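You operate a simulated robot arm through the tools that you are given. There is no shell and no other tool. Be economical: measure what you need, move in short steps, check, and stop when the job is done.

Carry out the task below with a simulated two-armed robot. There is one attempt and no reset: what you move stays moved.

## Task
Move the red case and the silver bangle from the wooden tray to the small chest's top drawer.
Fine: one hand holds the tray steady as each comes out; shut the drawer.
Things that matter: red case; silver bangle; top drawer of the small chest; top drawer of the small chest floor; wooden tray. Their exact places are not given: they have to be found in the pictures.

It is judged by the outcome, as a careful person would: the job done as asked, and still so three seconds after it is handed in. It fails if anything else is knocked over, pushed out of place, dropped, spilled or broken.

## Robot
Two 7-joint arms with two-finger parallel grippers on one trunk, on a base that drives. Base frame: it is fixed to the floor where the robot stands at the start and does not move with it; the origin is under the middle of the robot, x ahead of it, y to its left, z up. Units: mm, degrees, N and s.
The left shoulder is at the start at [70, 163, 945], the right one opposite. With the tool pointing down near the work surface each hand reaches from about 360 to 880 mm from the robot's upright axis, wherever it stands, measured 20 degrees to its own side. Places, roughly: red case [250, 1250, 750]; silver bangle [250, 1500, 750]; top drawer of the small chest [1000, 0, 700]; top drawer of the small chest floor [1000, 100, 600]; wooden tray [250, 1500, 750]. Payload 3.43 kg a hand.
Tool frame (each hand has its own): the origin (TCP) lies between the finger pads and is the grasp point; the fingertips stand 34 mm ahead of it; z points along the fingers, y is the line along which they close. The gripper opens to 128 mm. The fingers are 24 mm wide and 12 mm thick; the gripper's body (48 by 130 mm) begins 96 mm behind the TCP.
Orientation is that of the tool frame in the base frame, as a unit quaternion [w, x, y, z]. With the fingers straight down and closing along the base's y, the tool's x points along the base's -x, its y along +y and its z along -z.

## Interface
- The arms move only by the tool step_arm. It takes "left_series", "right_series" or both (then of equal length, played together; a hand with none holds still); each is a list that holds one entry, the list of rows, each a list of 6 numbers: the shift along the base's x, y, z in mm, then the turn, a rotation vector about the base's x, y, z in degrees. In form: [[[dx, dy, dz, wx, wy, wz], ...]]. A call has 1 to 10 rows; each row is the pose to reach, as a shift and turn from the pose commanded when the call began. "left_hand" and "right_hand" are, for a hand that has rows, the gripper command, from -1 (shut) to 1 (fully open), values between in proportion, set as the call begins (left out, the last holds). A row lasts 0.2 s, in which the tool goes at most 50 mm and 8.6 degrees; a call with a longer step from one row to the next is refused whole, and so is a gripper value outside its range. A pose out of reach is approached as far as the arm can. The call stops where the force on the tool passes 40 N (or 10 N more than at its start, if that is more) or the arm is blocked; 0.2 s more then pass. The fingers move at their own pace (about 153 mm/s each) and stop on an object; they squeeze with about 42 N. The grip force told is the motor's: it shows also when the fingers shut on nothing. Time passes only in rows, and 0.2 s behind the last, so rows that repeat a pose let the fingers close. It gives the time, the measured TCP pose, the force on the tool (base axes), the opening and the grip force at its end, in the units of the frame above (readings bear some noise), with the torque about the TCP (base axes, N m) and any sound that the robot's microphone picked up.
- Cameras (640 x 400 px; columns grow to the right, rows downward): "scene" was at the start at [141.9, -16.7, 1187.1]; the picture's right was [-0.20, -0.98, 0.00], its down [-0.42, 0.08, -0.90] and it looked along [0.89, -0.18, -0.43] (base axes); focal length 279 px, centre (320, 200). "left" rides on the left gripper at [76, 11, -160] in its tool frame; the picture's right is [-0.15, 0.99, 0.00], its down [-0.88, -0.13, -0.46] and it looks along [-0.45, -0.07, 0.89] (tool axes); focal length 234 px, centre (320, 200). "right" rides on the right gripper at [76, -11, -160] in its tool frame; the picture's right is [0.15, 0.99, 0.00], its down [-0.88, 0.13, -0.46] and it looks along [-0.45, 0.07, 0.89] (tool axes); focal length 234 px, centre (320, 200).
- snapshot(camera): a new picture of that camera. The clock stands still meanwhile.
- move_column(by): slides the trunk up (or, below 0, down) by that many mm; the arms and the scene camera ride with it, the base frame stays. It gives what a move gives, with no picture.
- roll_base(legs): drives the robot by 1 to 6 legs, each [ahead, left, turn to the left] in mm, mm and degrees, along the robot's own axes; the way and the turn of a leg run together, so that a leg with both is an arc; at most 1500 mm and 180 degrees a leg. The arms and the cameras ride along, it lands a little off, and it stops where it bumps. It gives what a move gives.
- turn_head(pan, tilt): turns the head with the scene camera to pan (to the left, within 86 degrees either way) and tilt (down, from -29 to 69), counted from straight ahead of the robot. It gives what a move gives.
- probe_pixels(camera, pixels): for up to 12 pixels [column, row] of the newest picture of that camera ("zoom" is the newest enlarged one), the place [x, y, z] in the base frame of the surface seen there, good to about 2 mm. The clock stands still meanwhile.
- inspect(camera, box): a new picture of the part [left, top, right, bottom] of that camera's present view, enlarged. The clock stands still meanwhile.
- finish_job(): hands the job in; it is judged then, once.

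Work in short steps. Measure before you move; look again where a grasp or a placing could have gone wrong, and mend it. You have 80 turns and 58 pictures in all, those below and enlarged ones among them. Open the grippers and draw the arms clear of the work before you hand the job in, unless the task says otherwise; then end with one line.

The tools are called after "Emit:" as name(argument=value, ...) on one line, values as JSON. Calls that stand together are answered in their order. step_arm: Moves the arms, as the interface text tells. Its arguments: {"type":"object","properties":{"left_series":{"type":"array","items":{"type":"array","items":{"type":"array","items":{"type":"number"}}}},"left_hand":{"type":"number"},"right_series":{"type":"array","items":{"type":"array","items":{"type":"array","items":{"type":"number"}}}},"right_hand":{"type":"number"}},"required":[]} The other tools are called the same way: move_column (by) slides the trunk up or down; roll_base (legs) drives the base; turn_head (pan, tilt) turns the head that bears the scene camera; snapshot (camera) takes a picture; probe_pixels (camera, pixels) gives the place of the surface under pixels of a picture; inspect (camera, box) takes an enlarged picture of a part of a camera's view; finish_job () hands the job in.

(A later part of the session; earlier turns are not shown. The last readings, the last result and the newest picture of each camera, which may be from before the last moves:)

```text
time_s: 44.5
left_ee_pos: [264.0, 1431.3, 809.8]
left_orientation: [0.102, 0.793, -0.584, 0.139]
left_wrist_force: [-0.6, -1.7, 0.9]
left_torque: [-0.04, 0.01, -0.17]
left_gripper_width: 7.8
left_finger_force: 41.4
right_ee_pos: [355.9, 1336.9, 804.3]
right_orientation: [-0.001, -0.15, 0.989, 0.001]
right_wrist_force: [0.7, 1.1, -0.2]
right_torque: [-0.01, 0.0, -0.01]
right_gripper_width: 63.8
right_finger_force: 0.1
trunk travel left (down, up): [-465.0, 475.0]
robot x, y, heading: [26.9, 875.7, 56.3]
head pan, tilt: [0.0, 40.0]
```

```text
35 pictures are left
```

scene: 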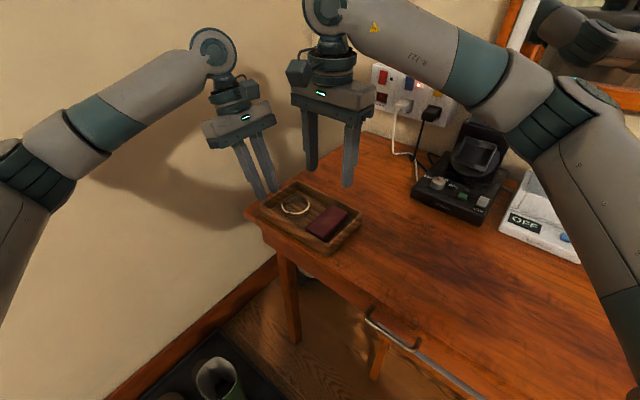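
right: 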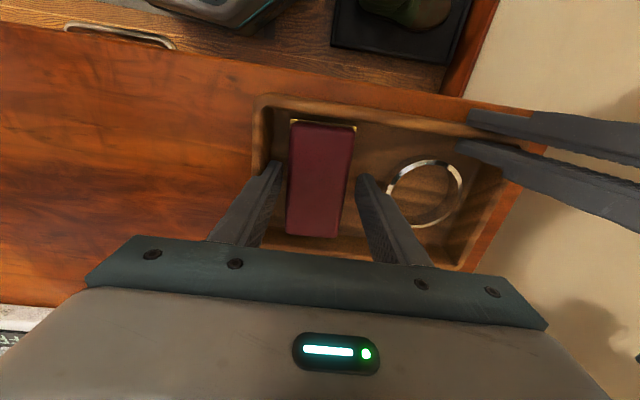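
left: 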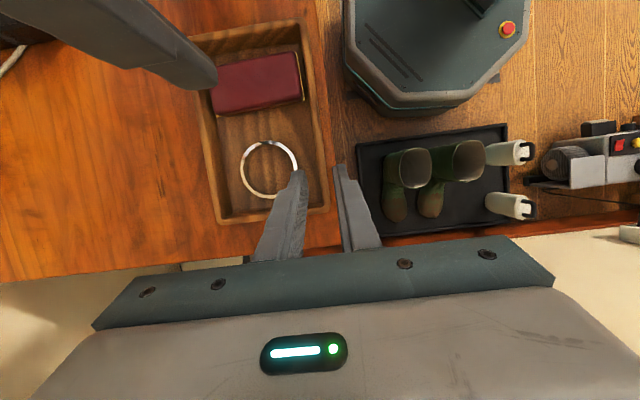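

No contact; fingers are in on both sides of the case. I close and then lift a little.

Emit:
step_arm(right_series=[[[0, 0, 0, 0, 0, 0], [0, 0, 0, 0, 0, 0], [0, 0, 0, 0, 0, 0]]], right_hand=-1)

Emit:
step_arm(right_series=[[[0, 0, 10, 0, 0, 0], [0, 0, 25, 0, 0, 0], [0, 0, 50, 0, 0, 0], [0, 0, 80, 0, 0, 0], [0, 0, 110, 0, 0, 0]]])

Emit:
snapshot(camera="right")

```text
time_s: 45.3
left_ee_pos: [265.6, 1432.4, 810.0]
left_orientation: [0.103, 0.793, -0.584, 0.139]
left_wrist_force: [-0.5, -2.2, 1.3]
left_torque: [-0.04, -0.02, -0.17]
left_gripper_width: 7.5
left_finger_force: 41.6
right_ee_pos: [355.6, 1336.8, 802.4]
right_orientation: [-0.002, -0.15, 0.989, 0.0]
right_wrist_force: [0.0, 1.0, -1.1]
right_torque: [-0.03, 0.0, 0.02]
right_gripper_width: 49.3
right_finger_force: 42.1
trunk travel left (down, up): [-465.0, 475.0]
robot x, y, heading: [24.0, 872.5, 56.3]
head pan, tilt: [0.0, 40.0]
```

```text
time_s: 46.5
left_ee_pos: [264.5, 1432.9, 810.7]
left_orientation: [0.103, 0.793, -0.583, 0.14]
left_wrist_force: [-1.7, -0.7, 2.6]
left_torque: [-0.06, -0.07, -0.05]
left_gripper_width: 7.7
left_finger_force: 41.6
right_ee_pos: [355.5, 1337.8, 913.7]
right_orientation: [-0.001, -0.15, 0.989, 0.0]
right_wrist_force: [0.3, -0.8, -1.5]
right_torque: [0.01, 0.02, -0.01]
right_gripper_width: 49.2
right_finger_force: 42.0
trunk travel left (down, up): [-465.0, 475.0]
robot x, y, heading: [25.5, 873.7, 56.2]
head pan, tilt: [0.0, 40.0]
```

```text
34 pictures are left
```

right: 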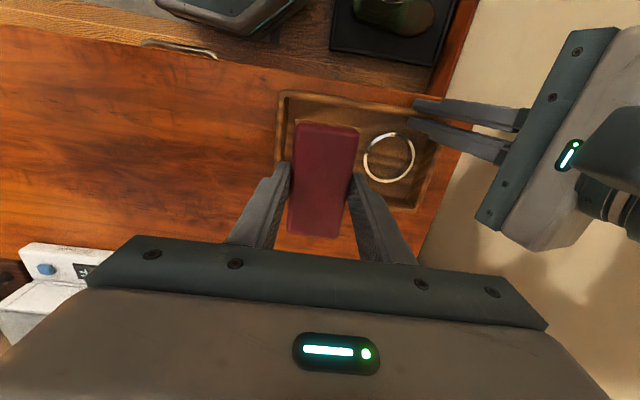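

The case is held (49 mm, 42 N). I open the left hand, lift it off the tray, and bring the right hand with the case back beside the robot.

Emit:
step_arm(left_series=[[[0, 0, 0, 0, 0, 0], [0, 0, 20, 0, 0, 0], [0, 0, 50, 0, 0, 0], [0, 0, 90, 0, 0, 0], [-10, 0, 130, 0, 0, 0], [-30, 0, 170, 0, 0, 0], [-60, 0, 200, 0, 0, 0]]], left_hand=-0.65)

Emit:
step_arm(right_series=[[[15, -20, 40, 0, 0, 0], [35, -40, 75, 0, 0, 4], [61, -70, 92, 0, 0, 9], [86, -101, 100, 0, 0, 14], [112, -131, 110, 0, 0, 19], [137, -162, 120, 0, 0, 24], [163, -192, 130, 0, 0, 29], [188, -223, 140, 0, 0, 34], [204, -250, 150, 0, 0, 38.8]]], left_series=[[[-15, -5, 5, 6.4, 2, 0], [-30, -10, 10, 12.8, 4, 0], [-45, -15, 15, 19.1, 5.95, 0], [-60, -20, 20, 19.1, 5.95, 0], [-75, -25, 25, 19.1, 5.95, 0], [-90, -28, 30, 19.1, 5.95, 0], [-105, -28, 35, 19.1, 5.95, 0], [-120, -28, 40, 19.1, 5.95, 0], [-120, -28, 40, 19.1, 5.95, 0]]])

Emit:
snapshot(camera="scene")

```text
time_s: 48.1
left_ee_pos: [202.0, 1431.0, 1011.2]
left_orientation: [0.103, 0.793, -0.584, 0.141]
left_wrist_force: [-0.4, -0.6, 0.3]
left_torque: [-0.01, -0.01, 0.03]
left_gripper_width: 22.2
left_finger_force: 0.0
right_ee_pos: [353.5, 1337.9, 915.0]
right_orientation: [-0.001, -0.149, 0.989, 0.0]
right_wrist_force: [0.4, -0.3, -0.7]
right_torque: [0.01, -0.02, -0.01]
right_gripper_width: 49.1
right_finger_force: 42.2
trunk travel left (down, up): [-465.0, 475.0]
robot x, y, heading: [23.5, 873.3, 56.0]
head pan, tilt: [0.0, 40.0]
```

```text
time_s: 50.1
left_ee_pos: [84.6, 1405.5, 1049.1]
left_orientation: [0.001, 0.805, -0.593, -0.001]
left_wrist_force: [0.4, -0.5, 0.5]
left_torque: [0.04, 0.0, -0.02]
left_gripper_width: 22.3
left_finger_force: 0.0
right_ee_pos: [559.5, 1085.3, 1062.8]
right_orientation: [-0.002, -0.469, 0.883, -0.001]
right_wrist_force: [-0.6, -1.0, -0.9]
right_torque: [0.02, 0.02, -0.01]
right_gripper_width: 49.0
right_finger_force: 41.7
trunk travel left (down, up): [-465.0, 475.0]
robot x, y, heading: [23.7, 871.2, 56.2]
head pan, tilt: [0.0, 40.0]
```

```text
33 pictures are left
```

scene: 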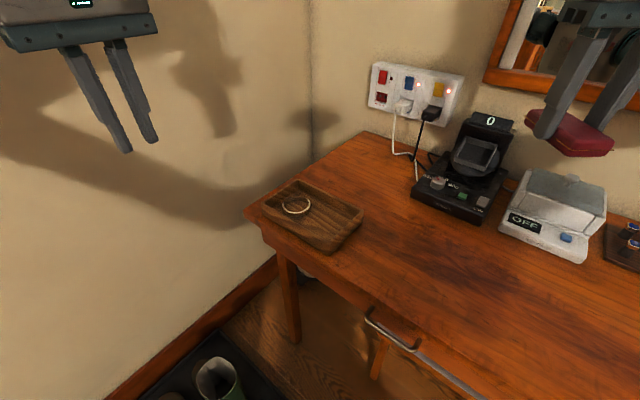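

Tray and bangle are undisturbed. I drive back to the chest with the case and look into the drawer.

Emit:
roll_base(legs=[[0, 0, -39], [-155, 0, 0], [0, -886, 0]])

Emit:
turn_head(pan=-20, tilt=45)

Emit:
snapshot(camera="scene")

```text
time_s: 57.6
left_ee_pos: [524.2, 352.7, 1049.1]
left_orientation: [-0.001, -0.561, 0.828, 0.0]
left_wrist_force: [0.3, -0.1, 0.2]
left_torque: [0.02, 0.01, 0.01]
left_gripper_width: 22.4
left_finger_force: 0.0
right_ee_pos: [687.3, -193.6, 1063.1]
right_orientation: [-0.002, -0.147, 0.989, 0.0]
right_wrist_force: [-0.1, -0.1, 0.2]
right_torque: [0.0, 0.03, -0.04]
right_gripper_width: 48.9
right_finger_force: 42.4
trunk travel left (down, up): [-465.0, 475.0]
robot x, y, heading: [140.0, -21.8, 17.0]
head pan, tilt: [0.0, 40.0]
```

```text
time_s: 58.4
left_ee_pos: [523.9, 353.2, 1048.5]
left_orientation: [0.0, -0.561, 0.828, -0.001]
left_wrist_force: [0.4, -0.2, -0.8]
left_torque: [0.0, -0.02, -0.02]
left_gripper_width: 22.2
left_finger_force: 0.1
right_ee_pos: [688.6, -192.3, 1062.7]
right_orientation: [-0.002, -0.146, 0.989, 0.0]
right_wrist_force: [-0.1, 0.4, -1.1]
right_torque: [0.02, 0.01, 0.02]
right_gripper_width: 49.3
right_finger_force: 42.1
trunk travel left (down, up): [-465.0, 475.0]
robot x, y, heading: [137.7, -23.3, 17.0]
head pan, tilt: [-20.0, 45.0]
```

```text
32 pictures are left
```

scene: 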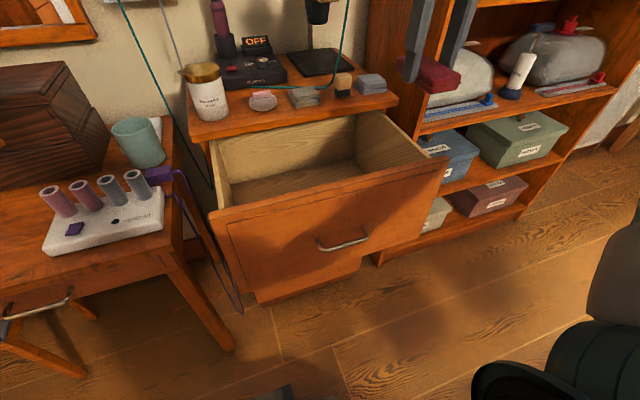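

The empty drawer is open, floor visible at (290,190). I probe interior and panel.

Emit:
probe_pixels(camera="scene", pixels=[[290, 185], [250, 195], [330, 170], [228, 205], [420, 165], [330, 182], [330, 192], [222, 170], [390, 130], [300, 140], [390, 100], [445, 158]])

```text
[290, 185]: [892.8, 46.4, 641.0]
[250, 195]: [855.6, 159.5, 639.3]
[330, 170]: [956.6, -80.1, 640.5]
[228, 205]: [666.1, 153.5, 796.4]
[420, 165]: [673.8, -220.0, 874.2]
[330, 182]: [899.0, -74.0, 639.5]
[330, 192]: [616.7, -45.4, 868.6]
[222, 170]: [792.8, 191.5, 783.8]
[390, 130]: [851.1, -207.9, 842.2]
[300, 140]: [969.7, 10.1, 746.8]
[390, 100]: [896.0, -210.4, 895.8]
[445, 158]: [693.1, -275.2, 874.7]
```

Drawer floor z=640, usable depth 598–785. I bring the case over (765,-86) and lower partway.

Emit:
step_arm(right_series=[[[26, 36, 0, 0, 0, 0], [52, 72, 0, 0, 0, 0], [77, 107, -10, 0, 0, 0], [77, 107, -50, 0, 0, 0], [77, 107, -90, 0, 0, 0], [77, 107, -130, 0, 0, 0], [77, 107, -170, 0, 0, 0], [77, 107, -170, 0, 0, 0]]])

Emit:
snapshot(camera="right")

Emit:
snapshot(camera="scene")

```text
time_s: 60.2
left_ee_pos: [522.7, 354.4, 1049.4]
left_orientation: [-0.001, -0.561, 0.828, 0.001]
left_wrist_force: [-0.1, -0.2, -0.7]
left_torque: [-0.01, 0.0, -0.02]
left_gripper_width: 22.2
left_finger_force: 0.0
right_ee_pos: [766.5, -87.5, 895.3]
right_orientation: [-0.001, -0.146, 0.989, 0.0]
right_wrist_force: [0.6, -0.5, -0.1]
right_torque: [-0.02, 0.02, -0.01]
right_gripper_width: 49.0
right_finger_force: 41.8
trunk travel left (down, up): [-465.0, 475.0]
robot x, y, heading: [137.5, -20.0, 16.9]
head pan, tilt: [-20.0, 45.0]
```

```text
31 pictures are left
```

right: 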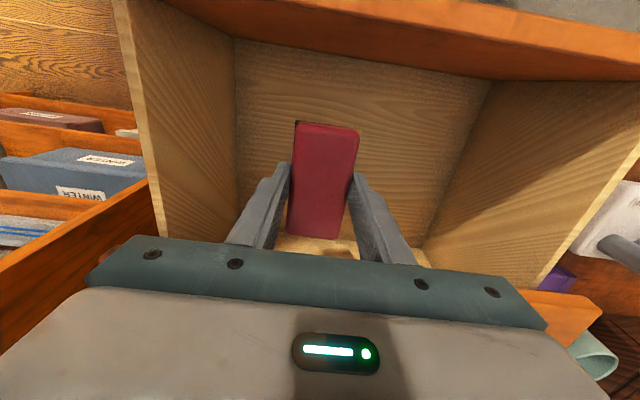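

```text
30 pictures are left
```

scene: 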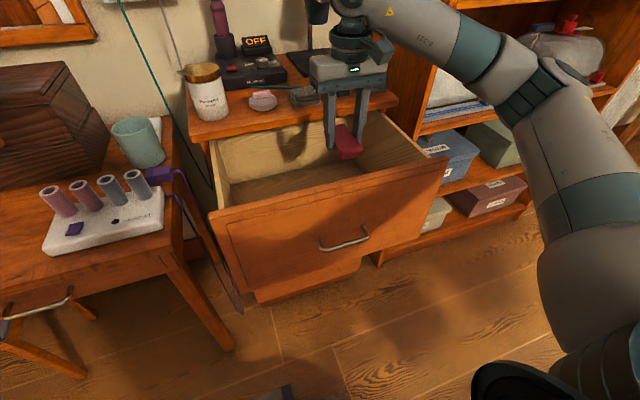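

Clearance is good on all sides. I lower the case to just above the floor.

Emit:
step_arm(right_series=[[[0, 0, -35, 0, 0, 0], [0, 0, -70, 0, 0, 0], [0, 0, -105, 0, 0, 0], [0, 0, -140, 0, 0, 0], [0, 0, -170, 0, 0, 0], [0, 0, -195, 0, 0, 0], [0, 0, -207, 0, 0, 0], [0, 0, -213, 0, 0, 0], [0, 0, -213, 0, 0, 0]]])

Emit:
snapshot(camera="right")

```text
time_s: 62.4
left_ee_pos: [523.1, 351.4, 1046.9]
left_orientation: [-0.001, -0.558, 0.83, -0.002]
left_wrist_force: [0.8, -0.2, -0.4]
left_torque: [0.03, 0.17, -0.01]
left_gripper_width: 22.5
left_finger_force: 0.0
right_ee_pos: [780.3, -90.0, 710.7]
right_orientation: [0.027, -0.135, 0.99, 0.007]
right_wrist_force: [0.5, 0.2, -0.7]
right_torque: [-0.04, 0.1, -0.02]
right_gripper_width: 48.9
right_finger_force: 42.5
trunk travel left (down, up): [-465.0, 475.0]
robot x, y, heading: [143.3, -21.4, 16.9]
head pan, tilt: [-20.0, 45.0]
stopped in row 9 (right hand): the arm was blocked; the commanded pose is now the measured one
```

```text
29 pictures are left
```

right: 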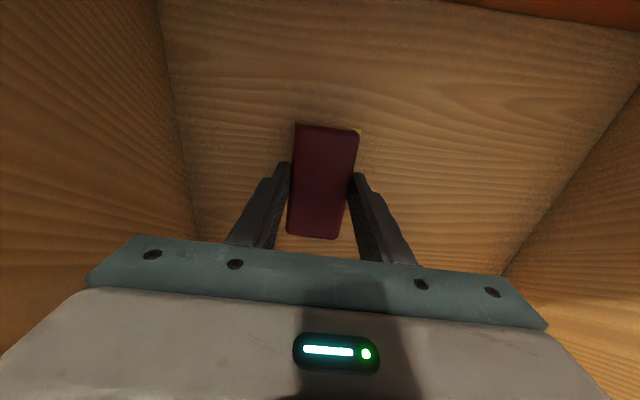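

Blocked at z=711 with slight tilt and no tool force. I look at what blocks the arm.

Emit:
snapshot(camera="scene")

```text
28 pictures are left
```

scene: 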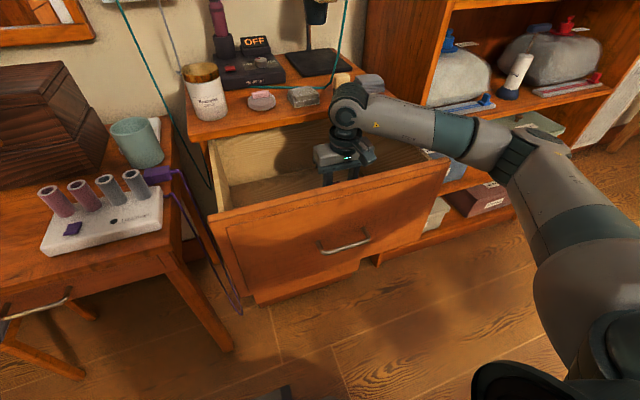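

The forearm lies on the drawer's right side wall. I raise the trunk 180 mm (hand rises too), then lower the hand with a steeper forearm.

Emit:
move_column(by=180)

Emit:
step_arm(right_series=[[[-7, 1, -30, -0.6, 1.4, 0.7], [-15, 2, -60, -1.25, 2.9, 1.4], [-15, 2, -90, -1.25, 2.9, 1.4], [-15, 2, -120, -1.25, 2.9, 1.4], [-15, 2, -150, -1.25, 2.9, 1.4], [-15, 2, -150, -1.25, 2.9, 1.4]]])

Emit:
snapshot(camera="scene")

```text
time_s: 64.4
left_ee_pos: [524.0, 351.9, 1229.7]
left_orientation: [-0.001, -0.56, 0.829, 0.0]
left_wrist_force: [0.8, 0.4, 0.2]
left_torque: [0.04, 0.01, -0.01]
left_gripper_width: 22.5
left_finger_force: 0.0
right_ee_pos: [777.4, -88.3, 880.1]
right_orientation: [0.018, -0.139, 0.99, 0.006]
right_wrist_force: [0.1, -0.9, -2.1]
right_torque: [0.0, 0.0, 0.0]
right_gripper_width: 49.4
right_finger_force: 42.6
trunk travel left (down, up): [-645.0, 295.0]
robot x, y, heading: [141.1, -21.6, 16.8]
head pan, tilt: [-20.0, 45.0]
```

```text
time_s: 65.8
left_ee_pos: [523.0, 352.0, 1228.7]
left_orientation: [0.0, -0.56, 0.828, -0.001]
left_wrist_force: [-0.4, -0.3, 0.3]
left_torque: [-0.01, 0.01, 0.0]
left_gripper_width: 22.3
left_finger_force: 0.0
right_ee_pos: [763.9, -87.4, 731.0]
right_orientation: [-0.009, -0.151, 0.988, -0.002]
right_wrist_force: [0.1, 0.1, -0.2]
right_torque: [0.01, 0.03, 0.0]
right_gripper_width: 49.0
right_finger_force: 41.3
trunk travel left (down, up): [-645.0, 295.0]
robot x, y, heading: [142.0, -20.4, 17.2]
head pan, tilt: [-20.0, 45.0]
```

```text
27 pictures are left
```

scene: 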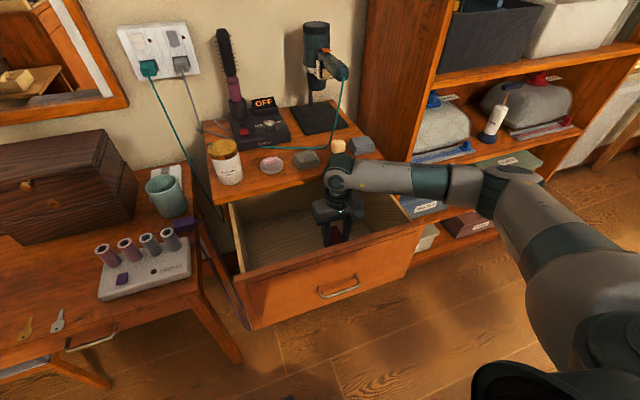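

Still shallow; there is plenty of reach slack with a higher shoulder. I raise the trunk 200 mm more and lower the hand steeply, shifted 60 mm left in the drawer.

Emit:
move_column(by=200)

Emit:
step_arm(right_series=[[[-9, 29, -30, 0, 0, 0], [-18, 57, -60, 0, 0, 0], [-18, 57, -100, 0, 0, 0], [-18, 57, -140, 0, 0, 0], [-18, 57, -180, 0, 0, 0], [-18, 57, -215, 0, 0, 0], [-18, 57, -215, 0, 0, 0]]])

Emit:
turn_head(pan=-20, tilt=55)

Emit:
snapshot(camera="scene")

```text
time_s: 68.0
left_ee_pos: [523.9, 352.3, 1428.6]
left_orientation: [0.0, -0.559, 0.829, 0.0]
left_wrist_force: [0.5, 0.3, 0.8]
left_torque: [0.01, 0.01, -0.03]
left_gripper_width: 22.6
left_finger_force: 0.1
right_ee_pos: [762.8, -86.2, 931.9]
right_orientation: [-0.009, -0.152, 0.988, -0.003]
right_wrist_force: [0.4, 0.0, -1.6]
right_torque: [0.01, 0.01, 0.02]
right_gripper_width: 49.4
right_finger_force: 42.1
trunk travel left (down, up): [-845.0, 95.0]
robot x, y, heading: [141.0, -21.5, 17.0]
head pan, tilt: [-20.0, 45.0]
```

```text
time_s: 69.6
left_ee_pos: [523.2, 351.6, 1428.8]
left_orientation: [0.0, -0.56, 0.828, 0.0]
left_wrist_force: [-0.4, 0.6, -0.1]
left_torque: [0.0, -0.01, -0.02]
left_gripper_width: 22.4
left_finger_force: 0.1
right_ee_pos: [748.7, -28.3, 716.8]
right_orientation: [-0.009, -0.152, 0.988, 0.0]
right_wrist_force: [0.5, -0.2, -1.0]
right_torque: [-0.02, 0.0, 0.03]
right_gripper_width: 49.1
right_finger_force: 42.6
trunk travel left (down, up): [-845.0, 95.0]
robot x, y, heading: [137.6, -23.4, 17.1]
head pan, tilt: [-20.0, 45.0]
```

```text
time_s: 70.3
left_ee_pos: [524.6, 352.7, 1429.5]
left_orientation: [-0.001, -0.56, 0.829, 0.0]
left_wrist_force: [0.0, 0.0, -0.5]
left_torque: [-0.01, -0.02, 0.02]
left_gripper_width: 22.5
left_finger_force: 0.1
right_ee_pos: [749.1, -28.4, 716.0]
right_orientation: [-0.008, -0.151, 0.989, -0.001]
right_wrist_force: [-0.3, 1.1, -1.6]
right_torque: [0.02, 0.01, -0.01]
right_gripper_width: 49.3
right_finger_force: 42.4
trunk travel left (down, up): [-845.0, 95.0]
robot x, y, heading: [139.7, -21.1, 16.6]
head pan, tilt: [-20.0, 55.0]
```

```text
26 pictures are left
```

scene: 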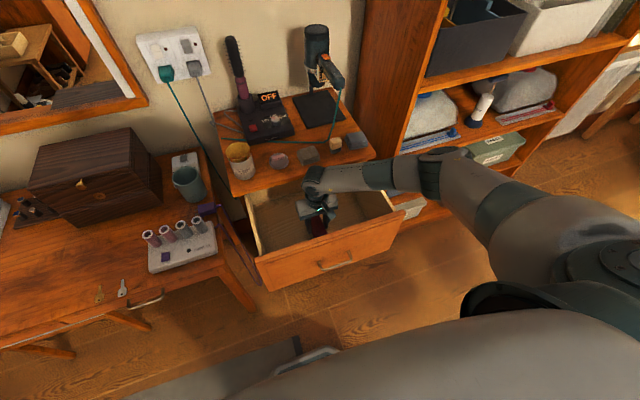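

No blockage at z=716. I lower the last 35 mm gently.

Emit:
step_arm(right_series=[[[0, 0, -12, 0, 0, 0], [0, 0, -22, 0, 0, 0], [0, 0, -30, 0, 0, 0], [0, 0, -35, 0, 0, 0], [0, 0, -37, 0, 0, 0], [0, 0, -37, 0, 0, 0]]])

Emit:
snapshot(camera="right")

```text
time_s: 71.7
left_ee_pos: [523.6, 353.5, 1429.4]
left_orientation: [0.0, -0.56, 0.829, 0.0]
left_wrist_force: [0.4, -0.3, -0.7]
left_torque: [0.03, 0.02, -0.02]
left_gripper_width: 22.2
left_finger_force: 0.1
right_ee_pos: [746.3, -29.2, 678.7]
right_orientation: [-0.008, -0.151, 0.988, -0.001]
right_wrist_force: [-0.6, -1.3, 0.2]
right_torque: [-0.05, -0.09, -0.05]
right_gripper_width: 49.2
right_finger_force: 42.0
trunk travel left (down, up): [-845.0, 95.0]
robot x, y, heading: [143.5, -21.1, 16.9]
head pan, tilt: [-20.0, 55.0]
```

```text
25 pictures are left
```

right: 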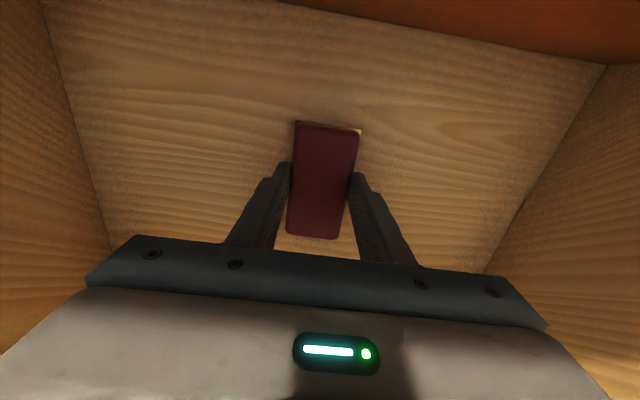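

At z=679, about on the floor. I ease 2 mm down, open, and rise.

Emit:
step_arm(right_series=[[[0, 0, -2, 0, 0, 0], [0, 0, -2, 0, 0, 0]]])

Emit:
step_arm(right_series=[[[0, 0, -2, 0, 0, 0], [0, 0, -2, 0, 0, 0], [0, 0, 10, 0, 0, 0], [0, 0, 30, 0, 0, 0], [0, 0, 70, 0, 0, 0], [0, 0, 115, 0, 0, 0], [0, 0, 160, 0, 0, 0], [0, 0, 205, 0, 0, 0], [0, 0, 250, 0, 0, 0], [0, 0, 295, 0, 0, 0]]], right_hand=0.1)

Emit:
snapshot(camera="right")

```text
time_s: 72.3
left_ee_pos: [521.5, 351.7, 1429.1]
left_orientation: [0.001, -0.56, 0.828, 0.001]
left_wrist_force: [0.3, -0.2, -1.4]
left_torque: [-0.02, 0.0, 0.0]
left_gripper_width: 22.5
left_finger_force: 0.0
right_ee_pos: [745.4, -29.4, 679.9]
right_orientation: [-0.008, -0.151, 0.988, -0.001]
right_wrist_force: [1.1, -2.0, 15.2]
right_torque: [0.13, -0.92, -0.13]
right_gripper_width: 48.8
right_finger_force: 41.8
trunk travel left (down, up): [-845.0, 95.0]
robot x, y, heading: [142.3, -22.9, 17.0]
head pan, tilt: [-20.0, 55.0]
```

```text
time_s: 74.5
left_ee_pos: [523.5, 352.0, 1428.9]
left_orientation: [0.0, -0.56, 0.828, 0.001]
left_wrist_force: [-0.5, -0.1, 0.5]
left_torque: [0.01, -0.02, 0.01]
left_gripper_width: 22.3
left_finger_force: 0.0
right_ee_pos: [744.1, -30.3, 971.7]
right_orientation: [-0.008, -0.152, 0.988, -0.001]
right_wrist_force: [0.0, -0.2, -0.5]
right_torque: [0.01, 0.03, 0.0]
right_gripper_width: 70.3
right_finger_force: 0.0
trunk travel left (down, up): [-845.0, 95.0]
robot x, y, heading: [141.1, -24.0, 16.9]
head pan, tilt: [-20.0, 55.0]
```

```text
24 pictures are left
```

right: 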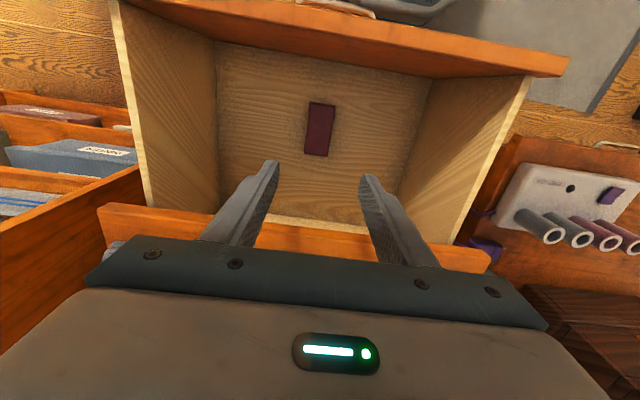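

The case lies flat in the drawer. I raise and withdraw the right hand, lower the trunk partly, and drive back to the desk stand.

Emit:
step_arm(right_series=[[[0, 0, 45, 0, 0, 0], [0, 0, 90, 0, 0, 0], [-10, -20, 130, 0, 0, 0], [-20, -50, 165, 0, 0, 0], [-30, -80, 200, 0, 0, 0], [-40, -110, 230, 0, 0, 0], [-47, -140, 250, 0, 0, 0], [-53, -166, 250, 0, 0, 0]]])

Emit:
roll_base(legs=[[0, 886, 0], [155, 0, 0], [0, 0, 39]])

Emit:
move_column(by=-200)

Emit:
turn_head(pan=0, tilt=45)

Emit:
snapshot(camera="scene")

```text
time_s: 76.3
left_ee_pos: [524.1, 351.2, 1429.5]
left_orientation: [0.0, -0.56, 0.829, 0.001]
left_wrist_force: [0.0, 0.2, 0.3]
left_torque: [0.02, -0.02, 0.01]
left_gripper_width: 22.4
left_finger_force: 0.0
right_ee_pos: [691.7, -195.9, 1222.5]
right_orientation: [-0.008, -0.151, 0.988, -0.001]
right_wrist_force: [-0.9, -0.2, 0.2]
right_torque: [-0.01, 0.0, 0.03]
right_gripper_width: 70.3
right_finger_force: 0.0
trunk travel left (down, up): [-845.0, 95.0]
robot x, y, heading: [143.3, -25.6, 16.9]
head pan, tilt: [-20.0, 55.0]
```

```text
time_s: 83.9
left_ee_pos: [81.3, 1409.9, 1428.6]
left_orientation: [0.0, 0.808, -0.589, -0.001]
left_wrist_force: [0.6, -0.1, 0.4]
left_torque: [0.01, 0.0, 0.01]
left_gripper_width: 22.3
left_finger_force: 0.0
right_ee_pos: [560.0, 1098.6, 1221.9]
right_orientation: [-0.008, -0.477, 0.879, -0.002]
right_wrist_force: [0.3, 0.7, -0.3]
right_torque: [0.02, -0.01, -0.01]
right_gripper_width: 70.4
right_finger_force: 0.1
trunk travel left (down, up): [-845.0, 95.0]
robot x, y, heading: [23.6, 874.5, 56.6]
head pan, tilt: [-20.0, 55.0]
```

```text
time_s: 86.0
left_ee_pos: [81.6, 1411.2, 1229.6]
left_orientation: [0.0, 0.808, -0.589, 0.0]
left_wrist_force: [1.0, 0.1, 0.5]
left_torque: [0.01, 0.02, 0.0]
left_gripper_width: 22.4
left_finger_force: 0.1
right_ee_pos: [560.3, 1099.2, 1023.0]
right_orientation: [-0.008, -0.478, 0.878, -0.004]
right_wrist_force: [0.0, -0.8, -0.8]
right_torque: [0.01, 0.04, -0.01]
right_gripper_width: 70.1
right_finger_force: 0.1
trunk travel left (down, up): [-645.0, 295.0]
robot x, y, heading: [23.6, 876.8, 56.6]
head pan, tilt: [-20.0, 55.0]
```

```text
time_s: 86.9
left_ee_pos: [80.3, 1411.4, 1227.7]
left_orientation: [0.0, 0.808, -0.589, 0.0]
left_wrist_force: [-0.1, -0.1, 0.2]
left_torque: [0.0, -0.03, -0.02]
left_gripper_width: 22.4
left_finger_force: 0.1
right_ee_pos: [560.4, 1099.3, 1021.7]
right_orientation: [-0.007, -0.477, 0.879, -0.005]
right_wrist_force: [-1.0, -0.2, -0.8]
right_torque: [-0.02, 0.01, 0.03]
right_gripper_width: 70.4
right_finger_force: 0.1
trunk travel left (down, up): [-645.0, 295.0]
robot x, y, heading: [24.3, 878.3, 56.7]
head pan, tilt: [0.0, 45.0]
```

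```text
23 pictures are left
```

scene: 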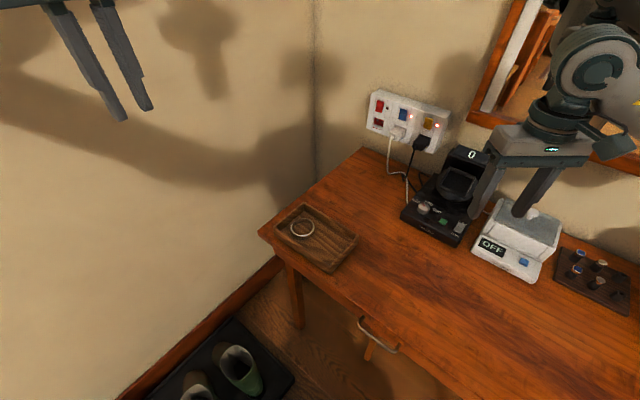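

Tray and bangle are in place. Now the right hand will hold the tray's front wall near its right corner (mirror of before): turn and come over it.

Emit:
step_arm(right_series=[[[-33, 24, -13, 0, 0, 7.2], [-66, 49, -26, 0, 0, 14.4], [-99, 73, -39, 0, 0, 21.6], [-131, 98, -52, 0, 0, 28.8], [-164, 122, -65, 0, 0, 36], [-197, 147, -78, 0, 0, 43.2], [-230, 171, -92, 0, 0, 50.3]]], right_hand=-0.65)

Emit:
step_arm(right_series=[[[-9, 10, -20, 6.4, 2, 0], [-18, 20, -40, 12.8, 4, 0], [-26, 29, -60, 19.1, 5.95, 0], [-26, 29, -60, 19.1, 5.95, 0]]])

Emit:
snapshot(camera="right")

Emit:
snapshot(camera="scene")

```text
time_s: 88.5
left_ee_pos: [79.6, 1411.7, 1228.1]
left_orientation: [-0.001, 0.808, -0.589, 0.0]
left_wrist_force: [0.5, -0.1, -0.2]
left_torque: [-0.04, -0.04, 0.0]
left_gripper_width: 22.4
left_finger_force: 0.0
right_ee_pos: [328.6, 1273.1, 931.7]
right_orientation: [0.007, 0.806, -0.592, 0.008]
right_wrist_force: [-0.3, 0.3, 0.1]
right_torque: [0.0, -0.01, 0.01]
right_gripper_width: 22.4
right_finger_force: 0.1
trunk travel left (down, up): [-645.0, 295.0]
robot x, y, heading: [31.4, 878.9, 56.5]
head pan, tilt: [0.0, 45.0]
```

```text
time_s: 89.5
left_ee_pos: [80.8, 1412.1, 1228.6]
left_orientation: [0.0, 0.808, -0.59, 0.0]
left_wrist_force: [-0.5, 0.0, 0.9]
left_torque: [-0.03, -0.01, 0.01]
left_gripper_width: 22.7
left_finger_force: 0.1
right_ee_pos: [304.5, 1300.5, 871.4]
right_orientation: [-0.097, 0.795, -0.584, -0.132]
right_wrist_force: [0.1, 0.1, 0.9]
right_torque: [0.0, -0.03, 0.0]
right_gripper_width: 22.2
right_finger_force: 0.0
trunk travel left (down, up): [-645.0, 295.0]
robot x, y, heading: [25.0, 881.3, 56.3]
head pan, tilt: [0.0, 45.0]
```

```text
22 pictures are left
```

right: 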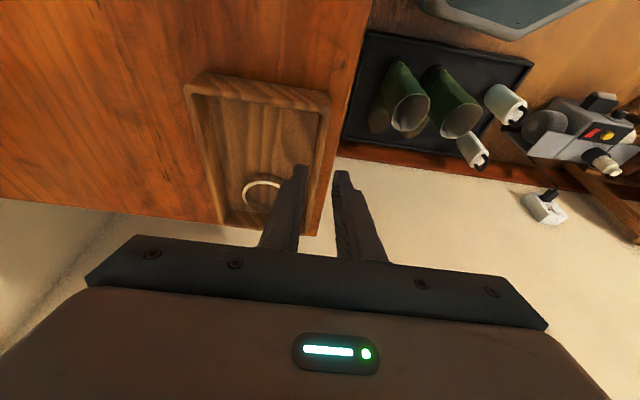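

```text
21 pictures are left
```

scene: 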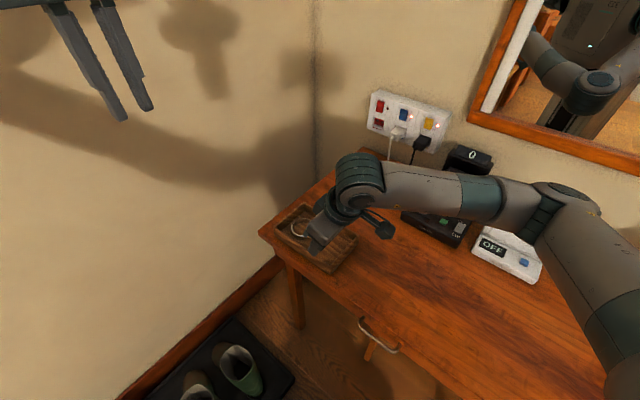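

Right fingers straddle the front wall near the right corner (TCP depth 677.5). Lower 61 mm and close.

Emit:
step_arm(right_series=[[[0, 0, -20, 0, 0, 0], [0, 0, -40, 0, 0, 0], [0, 0, -54, 0, 0, 0], [0, 0, -61, 0, 0, 0], [0, 0, -61, 0, 0, 0]]])

Emit:
step_arm(right_series=[[[0, 0, 0, 0, 0, 0], [0, 0, 0, 0, 0, 0]]], right_hand=-1)

Emit:
inspect(camera="scene", box=[240, 150, 400, 290])

```text
time_s: 90.7
left_ee_pos: [81.1, 1411.3, 1228.8]
left_orientation: [-0.001, 0.808, -0.59, 0.0]
left_wrist_force: [-0.7, 0.4, -0.5]
left_torque: [-0.04, 0.0, -0.05]
left_gripper_width: 22.2
left_finger_force: 0.0
right_ee_pos: [304.2, 1299.8, 809.4]
right_orientation: [-0.098, 0.795, -0.584, -0.133]
right_wrist_force: [0.1, 0.3, -0.1]
right_torque: [0.01, -0.03, 0.0]
right_gripper_width: 22.1
right_finger_force: 0.1
trunk travel left (down, up): [-645.0, 295.0]
robot x, y, heading: [24.2, 882.1, 56.6]
head pan, tilt: [0.0, 45.0]
```

```text
time_s: 91.3
left_ee_pos: [81.5, 1411.0, 1229.3]
left_orientation: [0.0, 0.808, -0.589, 0.0]
left_wrist_force: [-0.4, -0.2, 0.0]
left_torque: [0.01, 0.01, 0.0]
left_gripper_width: 22.1
left_finger_force: 0.0
right_ee_pos: [305.0, 1299.8, 809.2]
right_orientation: [-0.098, 0.794, -0.585, -0.133]
right_wrist_force: [0.4, -0.5, -0.2]
right_torque: [0.14, -0.04, -0.21]
right_gripper_width: 7.5
right_finger_force: 41.3
trunk travel left (down, up): [-645.0, 295.0]
robot x, y, heading: [27.1, 879.1, 56.6]
head pan, tilt: [0.0, 45.0]
```

```text
2.86 times, centred on (320, 220) of scene
```

zoom: 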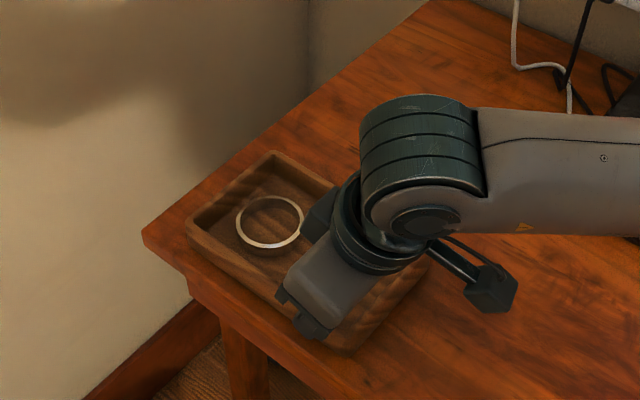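

Tray is held (7.5 mm, 41 N). I re-measure the bangle's ring and the wall near it.

Emit:
probe_pixels(camera="zoom", pixels=[[238, 225], [242, 208], [268, 198], [293, 205], [301, 220], [296, 237], [270, 247], [250, 241], [245, 275], [240, 263], [190, 228], [214, 250]])

```text
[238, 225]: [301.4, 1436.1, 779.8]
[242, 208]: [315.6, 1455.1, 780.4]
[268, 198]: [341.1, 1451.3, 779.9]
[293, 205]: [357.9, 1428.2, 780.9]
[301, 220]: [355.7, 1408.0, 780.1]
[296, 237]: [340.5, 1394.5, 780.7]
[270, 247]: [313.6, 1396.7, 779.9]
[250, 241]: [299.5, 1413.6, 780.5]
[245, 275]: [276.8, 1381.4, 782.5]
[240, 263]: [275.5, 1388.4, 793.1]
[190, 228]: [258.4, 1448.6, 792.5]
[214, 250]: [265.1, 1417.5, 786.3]
```

Bangle centre (328,1423), band radius ~30.5. The left hand goes to grip the band's front side, one finger inside, leaning left to stay clear of the right hand.

Emit:
step_arm(left_series=[[[24, 3, -38, 0, 0, 0], [48, 5, -77, 0, 0, 0], [72, 8, -115, 0, 0, 0], [97, 11, -154, 0, 0, 0], [121, 14, -192, 0, 0, 0], [145, 16, -231, 0, 0, 0], [169, 19, -269, 0, 0, 0]]], left_hand=-0.69)

Emit:
step_arm(left_series=[[[16, -2, -30, -6.4, -2, 0], [32, -3, -60, -12.8, -4, 0], [49, -5, -90, -19.1, -5.95, 0], [49, -5, -90, -19.1, -5.95, 0]]])

Emit:
inspect(camera="left", box=[224, 90, 416, 210])

Emit:
inspect(camera="scene", box=[160, 90, 400, 290])

```text
time_s: 92.9
left_ee_pos: [251.7, 1431.5, 960.2]
left_orientation: [0.0, 0.807, -0.59, 0.0]
left_wrist_force: [0.2, -1.0, 0.0]
left_torque: [0.02, 0.0, 0.0]
left_gripper_width: 19.7
left_finger_force: 0.2
right_ee_pos: [304.2, 1300.2, 809.3]
right_orientation: [-0.098, 0.795, -0.584, -0.133]
right_wrist_force: [-0.4, 0.0, -0.3]
right_torque: [-0.15, 0.13, 0.08]
right_gripper_width: 7.6
right_finger_force: 41.5
trunk travel left (down, up): [-645.0, 295.0]
robot x, y, heading: [26.4, 880.0, 56.8]
head pan, tilt: [0.0, 45.0]
```

```text
time_s: 93.9
left_ee_pos: [300.1, 1426.3, 867.5]
left_orientation: [0.104, 0.795, -0.581, 0.139]
left_wrist_force: [0.5, 0.6, 0.9]
left_torque: [-0.01, 0.0, -0.04]
left_gripper_width: 19.9
left_finger_force: 0.0
right_ee_pos: [304.5, 1299.2, 809.8]
right_orientation: [-0.098, 0.795, -0.584, -0.132]
right_wrist_force: [0.1, -0.4, -0.5]
right_torque: [-0.06, -0.04, -0.09]
right_gripper_width: 7.4
right_finger_force: 41.5
trunk travel left (down, up): [-645.0, 295.0]
robot x, y, heading: [27.3, 879.3, 56.8]
head pan, tilt: [0.0, 45.0]
```

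```text
3.33 times, centred on (320, 150) of left
```

zoom: 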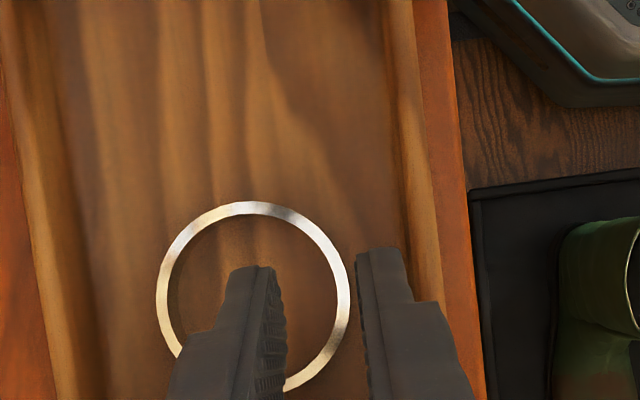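

```text
2.00 times, centred on (280, 190) of scene
```

zoom: 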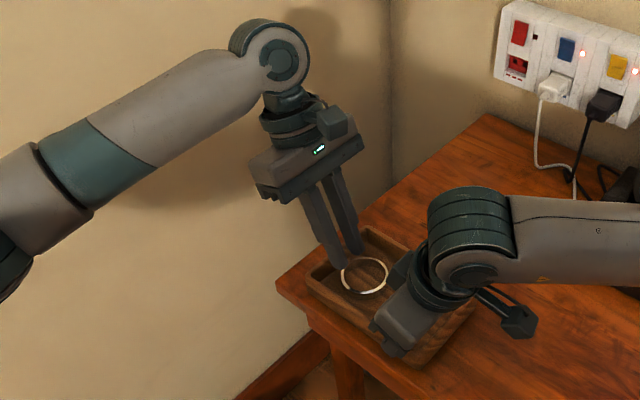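

Projecting the fingertips to tray level, the band passes between the fingers with ~3 mm outer and ~11 mm inner clearance. I descend 63 mm.

Emit:
step_arm(left_series=[[[0, 0, -20, 0, 0, 0], [0, 0, -35, 0, 0, 0], [0, 0, -48, 0, 0, 0], [0, 0, -57, 0, 0, 0], [0, 0, -63, 0, 0, 0], [0, 0, -63, 0, 0, 0]]])

Emit:
inspect(camera="left", box=[224, 90, 416, 210])

```text
time_s: 95.1
left_ee_pos: [300.7, 1427.6, 813.9]
left_orientation: [0.099, 0.795, -0.581, 0.142]
left_wrist_force: [-3.5, 0.9, 7.6]
left_torque: [-0.08, 0.16, -0.01]
left_gripper_width: 21.2
left_finger_force: 0.9
right_ee_pos: [304.1, 1298.3, 810.0]
right_orientation: [-0.098, 0.794, -0.585, -0.133]
right_wrist_force: [0.0, -3.5, 5.8]
right_torque: [-0.03, 0.08, -0.08]
right_gripper_width: 7.3
right_finger_force: 41.8
trunk travel left (down, up): [-645.0, 295.0]
robot x, y, heading: [28.7, 878.9, 56.9]
head pan, tilt: [0.0, 45.0]
stopped in row 6 (left hand): the force on the tool passed its limit (the readings are from after the stop); the commanded pose is now the measured one
```

```text
3.33 times, centred on (320, 150) of left
```

zoom: 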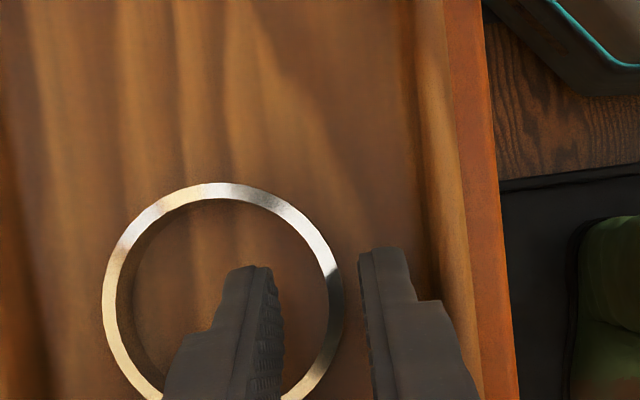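

It stopped at z=814: the outer finger's thicker back touches the rim, while the band has ~6 mm room from the outer finger. I lift slightly, shift 4 mm inward and descend again.

Emit:
step_arm(left_series=[[[0, 0, 6, 0, 0, 0], [3.8, 1.2, 6, 0, 0, 0], [3.8, 1.2, 0, 0, 0, 0], [3.8, 1.2, -5, 0, 0, 0], [3.8, 1.2, -9, 0, 0, 0], [3.8, 1.2, -9, 0, 0, 0]]])

Emit:
inspect(camera="left", box=[224, 90, 416, 210])

```text
time_s: 96.1
left_ee_pos: [305.0, 1429.8, 814.1]
left_orientation: [0.097, 0.796, -0.58, 0.144]
left_wrist_force: [-2.9, 0.3, 6.6]
left_torque: [-0.05, 0.12, 0.0]
left_gripper_width: 21.1
left_finger_force: 1.4
right_ee_pos: [303.3, 1299.7, 809.3]
right_orientation: [-0.098, 0.795, -0.584, -0.133]
right_wrist_force: [-1.5, -7.8, 13.8]
right_torque: [-0.93, -0.02, -0.09]
right_gripper_width: 7.5
right_finger_force: 41.7
trunk travel left (down, up): [-645.0, 295.0]
robot x, y, heading: [26.1, 876.2, 56.7]
head pan, tilt: [0.0, 45.0]
stopped in row 5 (left hand): the force on the tool passed its limit (the readings are from after the stop); the commanded pose is now the measured one
```

```text
3.33 times, centred on (320, 150) of left
```

zoom: 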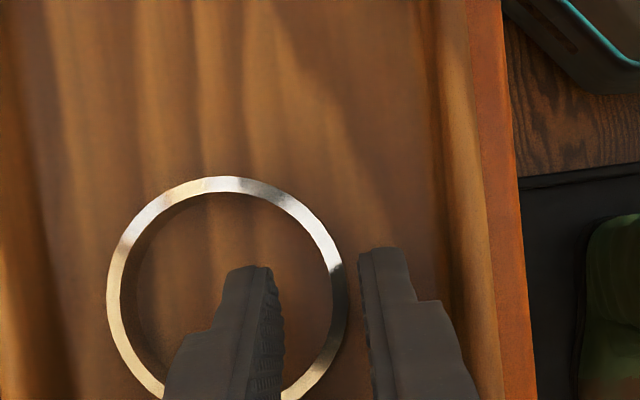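

The band and rim both look clear of the fingers, yet contact persists at the same height; perhaps the hands touch each other. I look from the scene camera.

Emit:
inspect(camera="scene", box=[220, 140, 380, 280])

Emit:
inspect(camera="right", box=[160, 60, 416, 260])

```text
2.86 times, centred on (300, 210) of scene
```

zoom: 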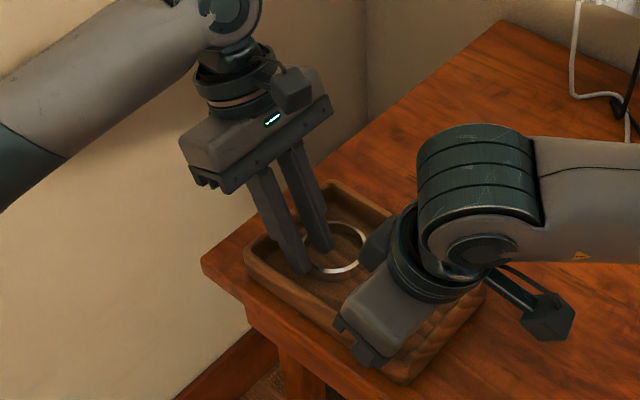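

```text
2.00 times, centred on (288, 160) of right
```

zoom: 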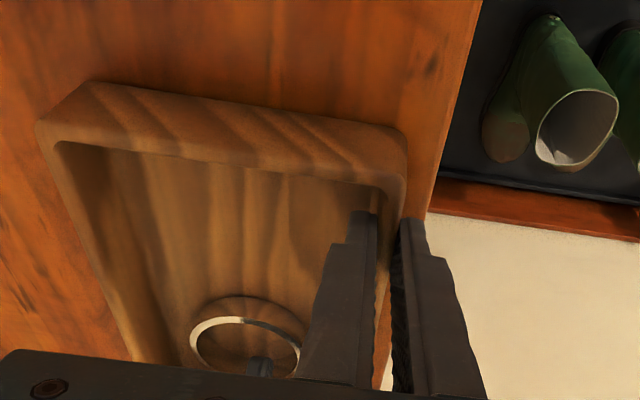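

Hands don't touch. I take a tight zoom on the fingertips and ring, and probe heights there.

Emit:
inspect(camera="scene", box=[276, 180, 340, 220])

```text
10.00 times, centred on (308, 200) of scene
```

zoom: 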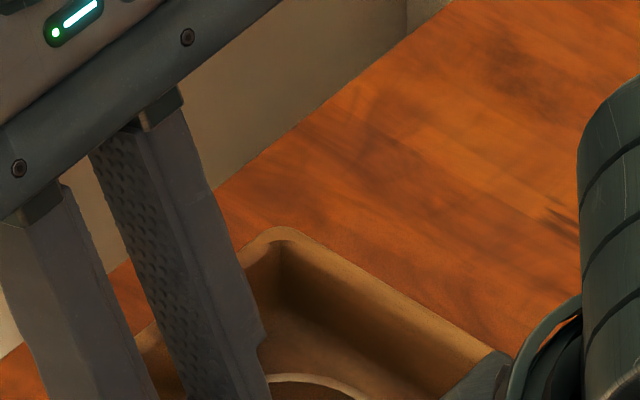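

Emit:
inspect(camera="scene", box=[268, 208, 332, 248])

```text
10.00 times, centred on (300, 228) of scene
```

zoom: 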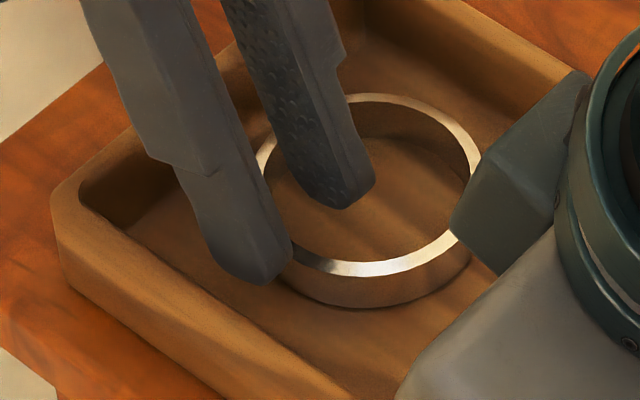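

Now the fingertips are clear in view: outer tip (255,280), inner tip (345,205). I probe these and the ring.

Emit:
probe_pixels(camera="zoom", pixels=[[255, 280], [285, 255], [225, 255], [345, 203], [368, 185], [300, 262], [345, 270], [300, 285], [320, 320], [330, 230], [264, 160], [180, 300]])

```text
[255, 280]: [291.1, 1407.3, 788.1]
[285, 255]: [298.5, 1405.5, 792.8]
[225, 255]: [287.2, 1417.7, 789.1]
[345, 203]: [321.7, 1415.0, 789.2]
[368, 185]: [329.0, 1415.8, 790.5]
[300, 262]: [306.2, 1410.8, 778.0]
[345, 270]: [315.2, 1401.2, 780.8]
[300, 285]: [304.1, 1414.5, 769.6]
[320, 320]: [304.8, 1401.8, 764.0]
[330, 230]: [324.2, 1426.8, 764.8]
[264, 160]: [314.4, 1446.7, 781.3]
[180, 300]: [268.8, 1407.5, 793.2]
```

The tips are only at z≈788 while the ring's top is 781, yet the inner finger meets resistance (the ring got dragged with it) — so I treat the bangle's inside as not enterable, and will grip it across its outside. I probe the right hand's box and walls to plan space.

Emit:
probe_pixels(camera="zoom", pixels=[[465, 200], [500, 260], [560, 90], [470, 160], [440, 245], [470, 235], [375, 97], [345, 100], [200, 165], [165, 155], [110, 180], [560, 70]])

```text
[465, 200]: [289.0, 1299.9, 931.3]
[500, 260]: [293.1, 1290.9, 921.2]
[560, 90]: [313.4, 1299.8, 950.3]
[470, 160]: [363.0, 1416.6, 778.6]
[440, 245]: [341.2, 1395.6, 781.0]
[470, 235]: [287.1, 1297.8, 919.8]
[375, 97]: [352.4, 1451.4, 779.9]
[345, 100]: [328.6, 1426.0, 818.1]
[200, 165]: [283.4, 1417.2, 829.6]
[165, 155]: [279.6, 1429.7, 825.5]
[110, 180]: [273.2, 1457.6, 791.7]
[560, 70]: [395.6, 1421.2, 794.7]
```

Right box is far enough (t≈1155, z≈930). Ring centre now at (u 742, t 1262). With the inner fingertip resting on it, I drag it 30 mm toward the emptied middle.

Emit:
step_arm(left_series=[[[0, 0, -1, 0, 0, 0], [1.8, -5.7, -2, 0, 0, 0], [3.6, -11.4, -2, 0, 0, 0], [5.3, -17.2, -2, 0, 0, 0], [7.1, -22.9, -2, 0, 0, 0], [8.9, -28.6, -2, 0, 0, 0]]])

Emit:
inspect(camera="scene", box=[268, 208, 332, 248])

```text
time_s: 97.5
left_ee_pos: [312.1, 1398.7, 813.5]
left_orientation: [0.098, 0.796, -0.58, 0.143]
left_wrist_force: [0.9, -0.1, 0.7]
left_torque: [0.04, -0.04, 0.05]
left_gripper_width: 20.1
left_finger_force: 0.4
right_ee_pos: [304.0, 1299.3, 807.9]
right_orientation: [-0.101, 0.794, -0.584, -0.132]
right_wrist_force: [-4.5, -8.9, 24.0]
right_torque: [0.05, 0.35, 0.02]
right_gripper_width: 7.6
right_finger_force: 41.6
trunk travel left (down, up): [-645.0, 295.0]
robot x, y, heading: [26.2, 875.6, 56.8]
head pan, tilt: [0.0, 45.0]
```

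```text
10.00 times, centred on (300, 228) of scene
```

zoom: 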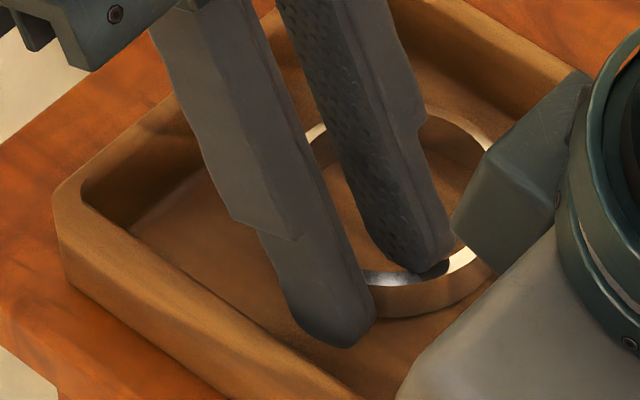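

The drag happened partly; forces on the left are now zero, right feels some upward load. I lift the left hand off and look at where the ring is.

Emit:
step_arm(left_series=[[[0, 0, 15, 0, 0, 0], [-3, 10, 40, 0, 0, 0], [-9, 28, 75, 0, 0, 0], [-15, 45, 115, 0, 0, 0]]])

Emit:
inspect(camera="scene", box=[260, 195, 356, 255])

```text
time_s: 98.5
left_ee_pos: [297.9, 1444.6, 928.8]
left_orientation: [0.098, 0.796, -0.58, 0.144]
left_wrist_force: [0.3, 0.3, 0.6]
left_torque: [0.0, 0.0, 0.01]
left_gripper_width: 19.7
left_finger_force: 0.0
right_ee_pos: [303.7, 1300.3, 808.9]
right_orientation: [-0.099, 0.794, -0.585, -0.132]
right_wrist_force: [-4.8, -5.0, 27.1]
right_torque: [0.17, 0.39, 0.06]
right_gripper_width: 7.7
right_finger_force: 41.6
trunk travel left (down, up): [-645.0, 295.0]
robot x, y, heading: [25.5, 880.4, 56.2]
head pan, tilt: [0.0, 45.0]
```

```text
6.67 times, centred on (308, 225) of scene
```

zoom: 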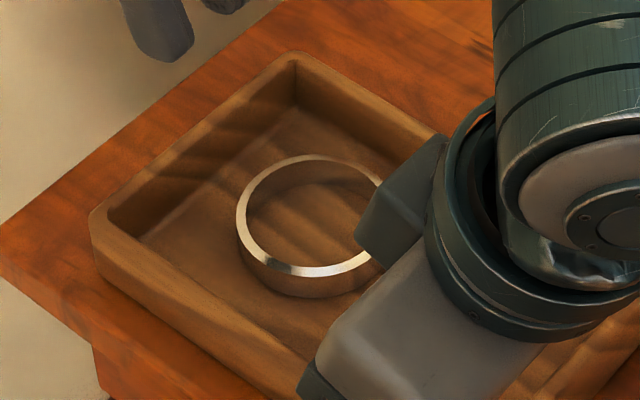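

The ring has moved well toward the middle. I measure it and the tray corners.

Emit:
probe_pixels(camera="zoom", pixels=[[241, 215], [255, 178], [290, 160], [345, 160], [372, 175], [250, 250], [290, 270], [330, 271], [365, 258], [95, 210], [295, 55], [190, 130]])

```text
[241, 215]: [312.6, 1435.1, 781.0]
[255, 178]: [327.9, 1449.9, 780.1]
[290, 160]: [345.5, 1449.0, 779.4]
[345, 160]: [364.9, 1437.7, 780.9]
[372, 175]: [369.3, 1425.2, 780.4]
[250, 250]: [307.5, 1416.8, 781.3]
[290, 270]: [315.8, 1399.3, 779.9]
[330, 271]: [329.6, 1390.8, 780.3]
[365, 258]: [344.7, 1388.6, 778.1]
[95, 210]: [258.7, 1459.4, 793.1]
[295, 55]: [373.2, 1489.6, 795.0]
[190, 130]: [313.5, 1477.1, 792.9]
```

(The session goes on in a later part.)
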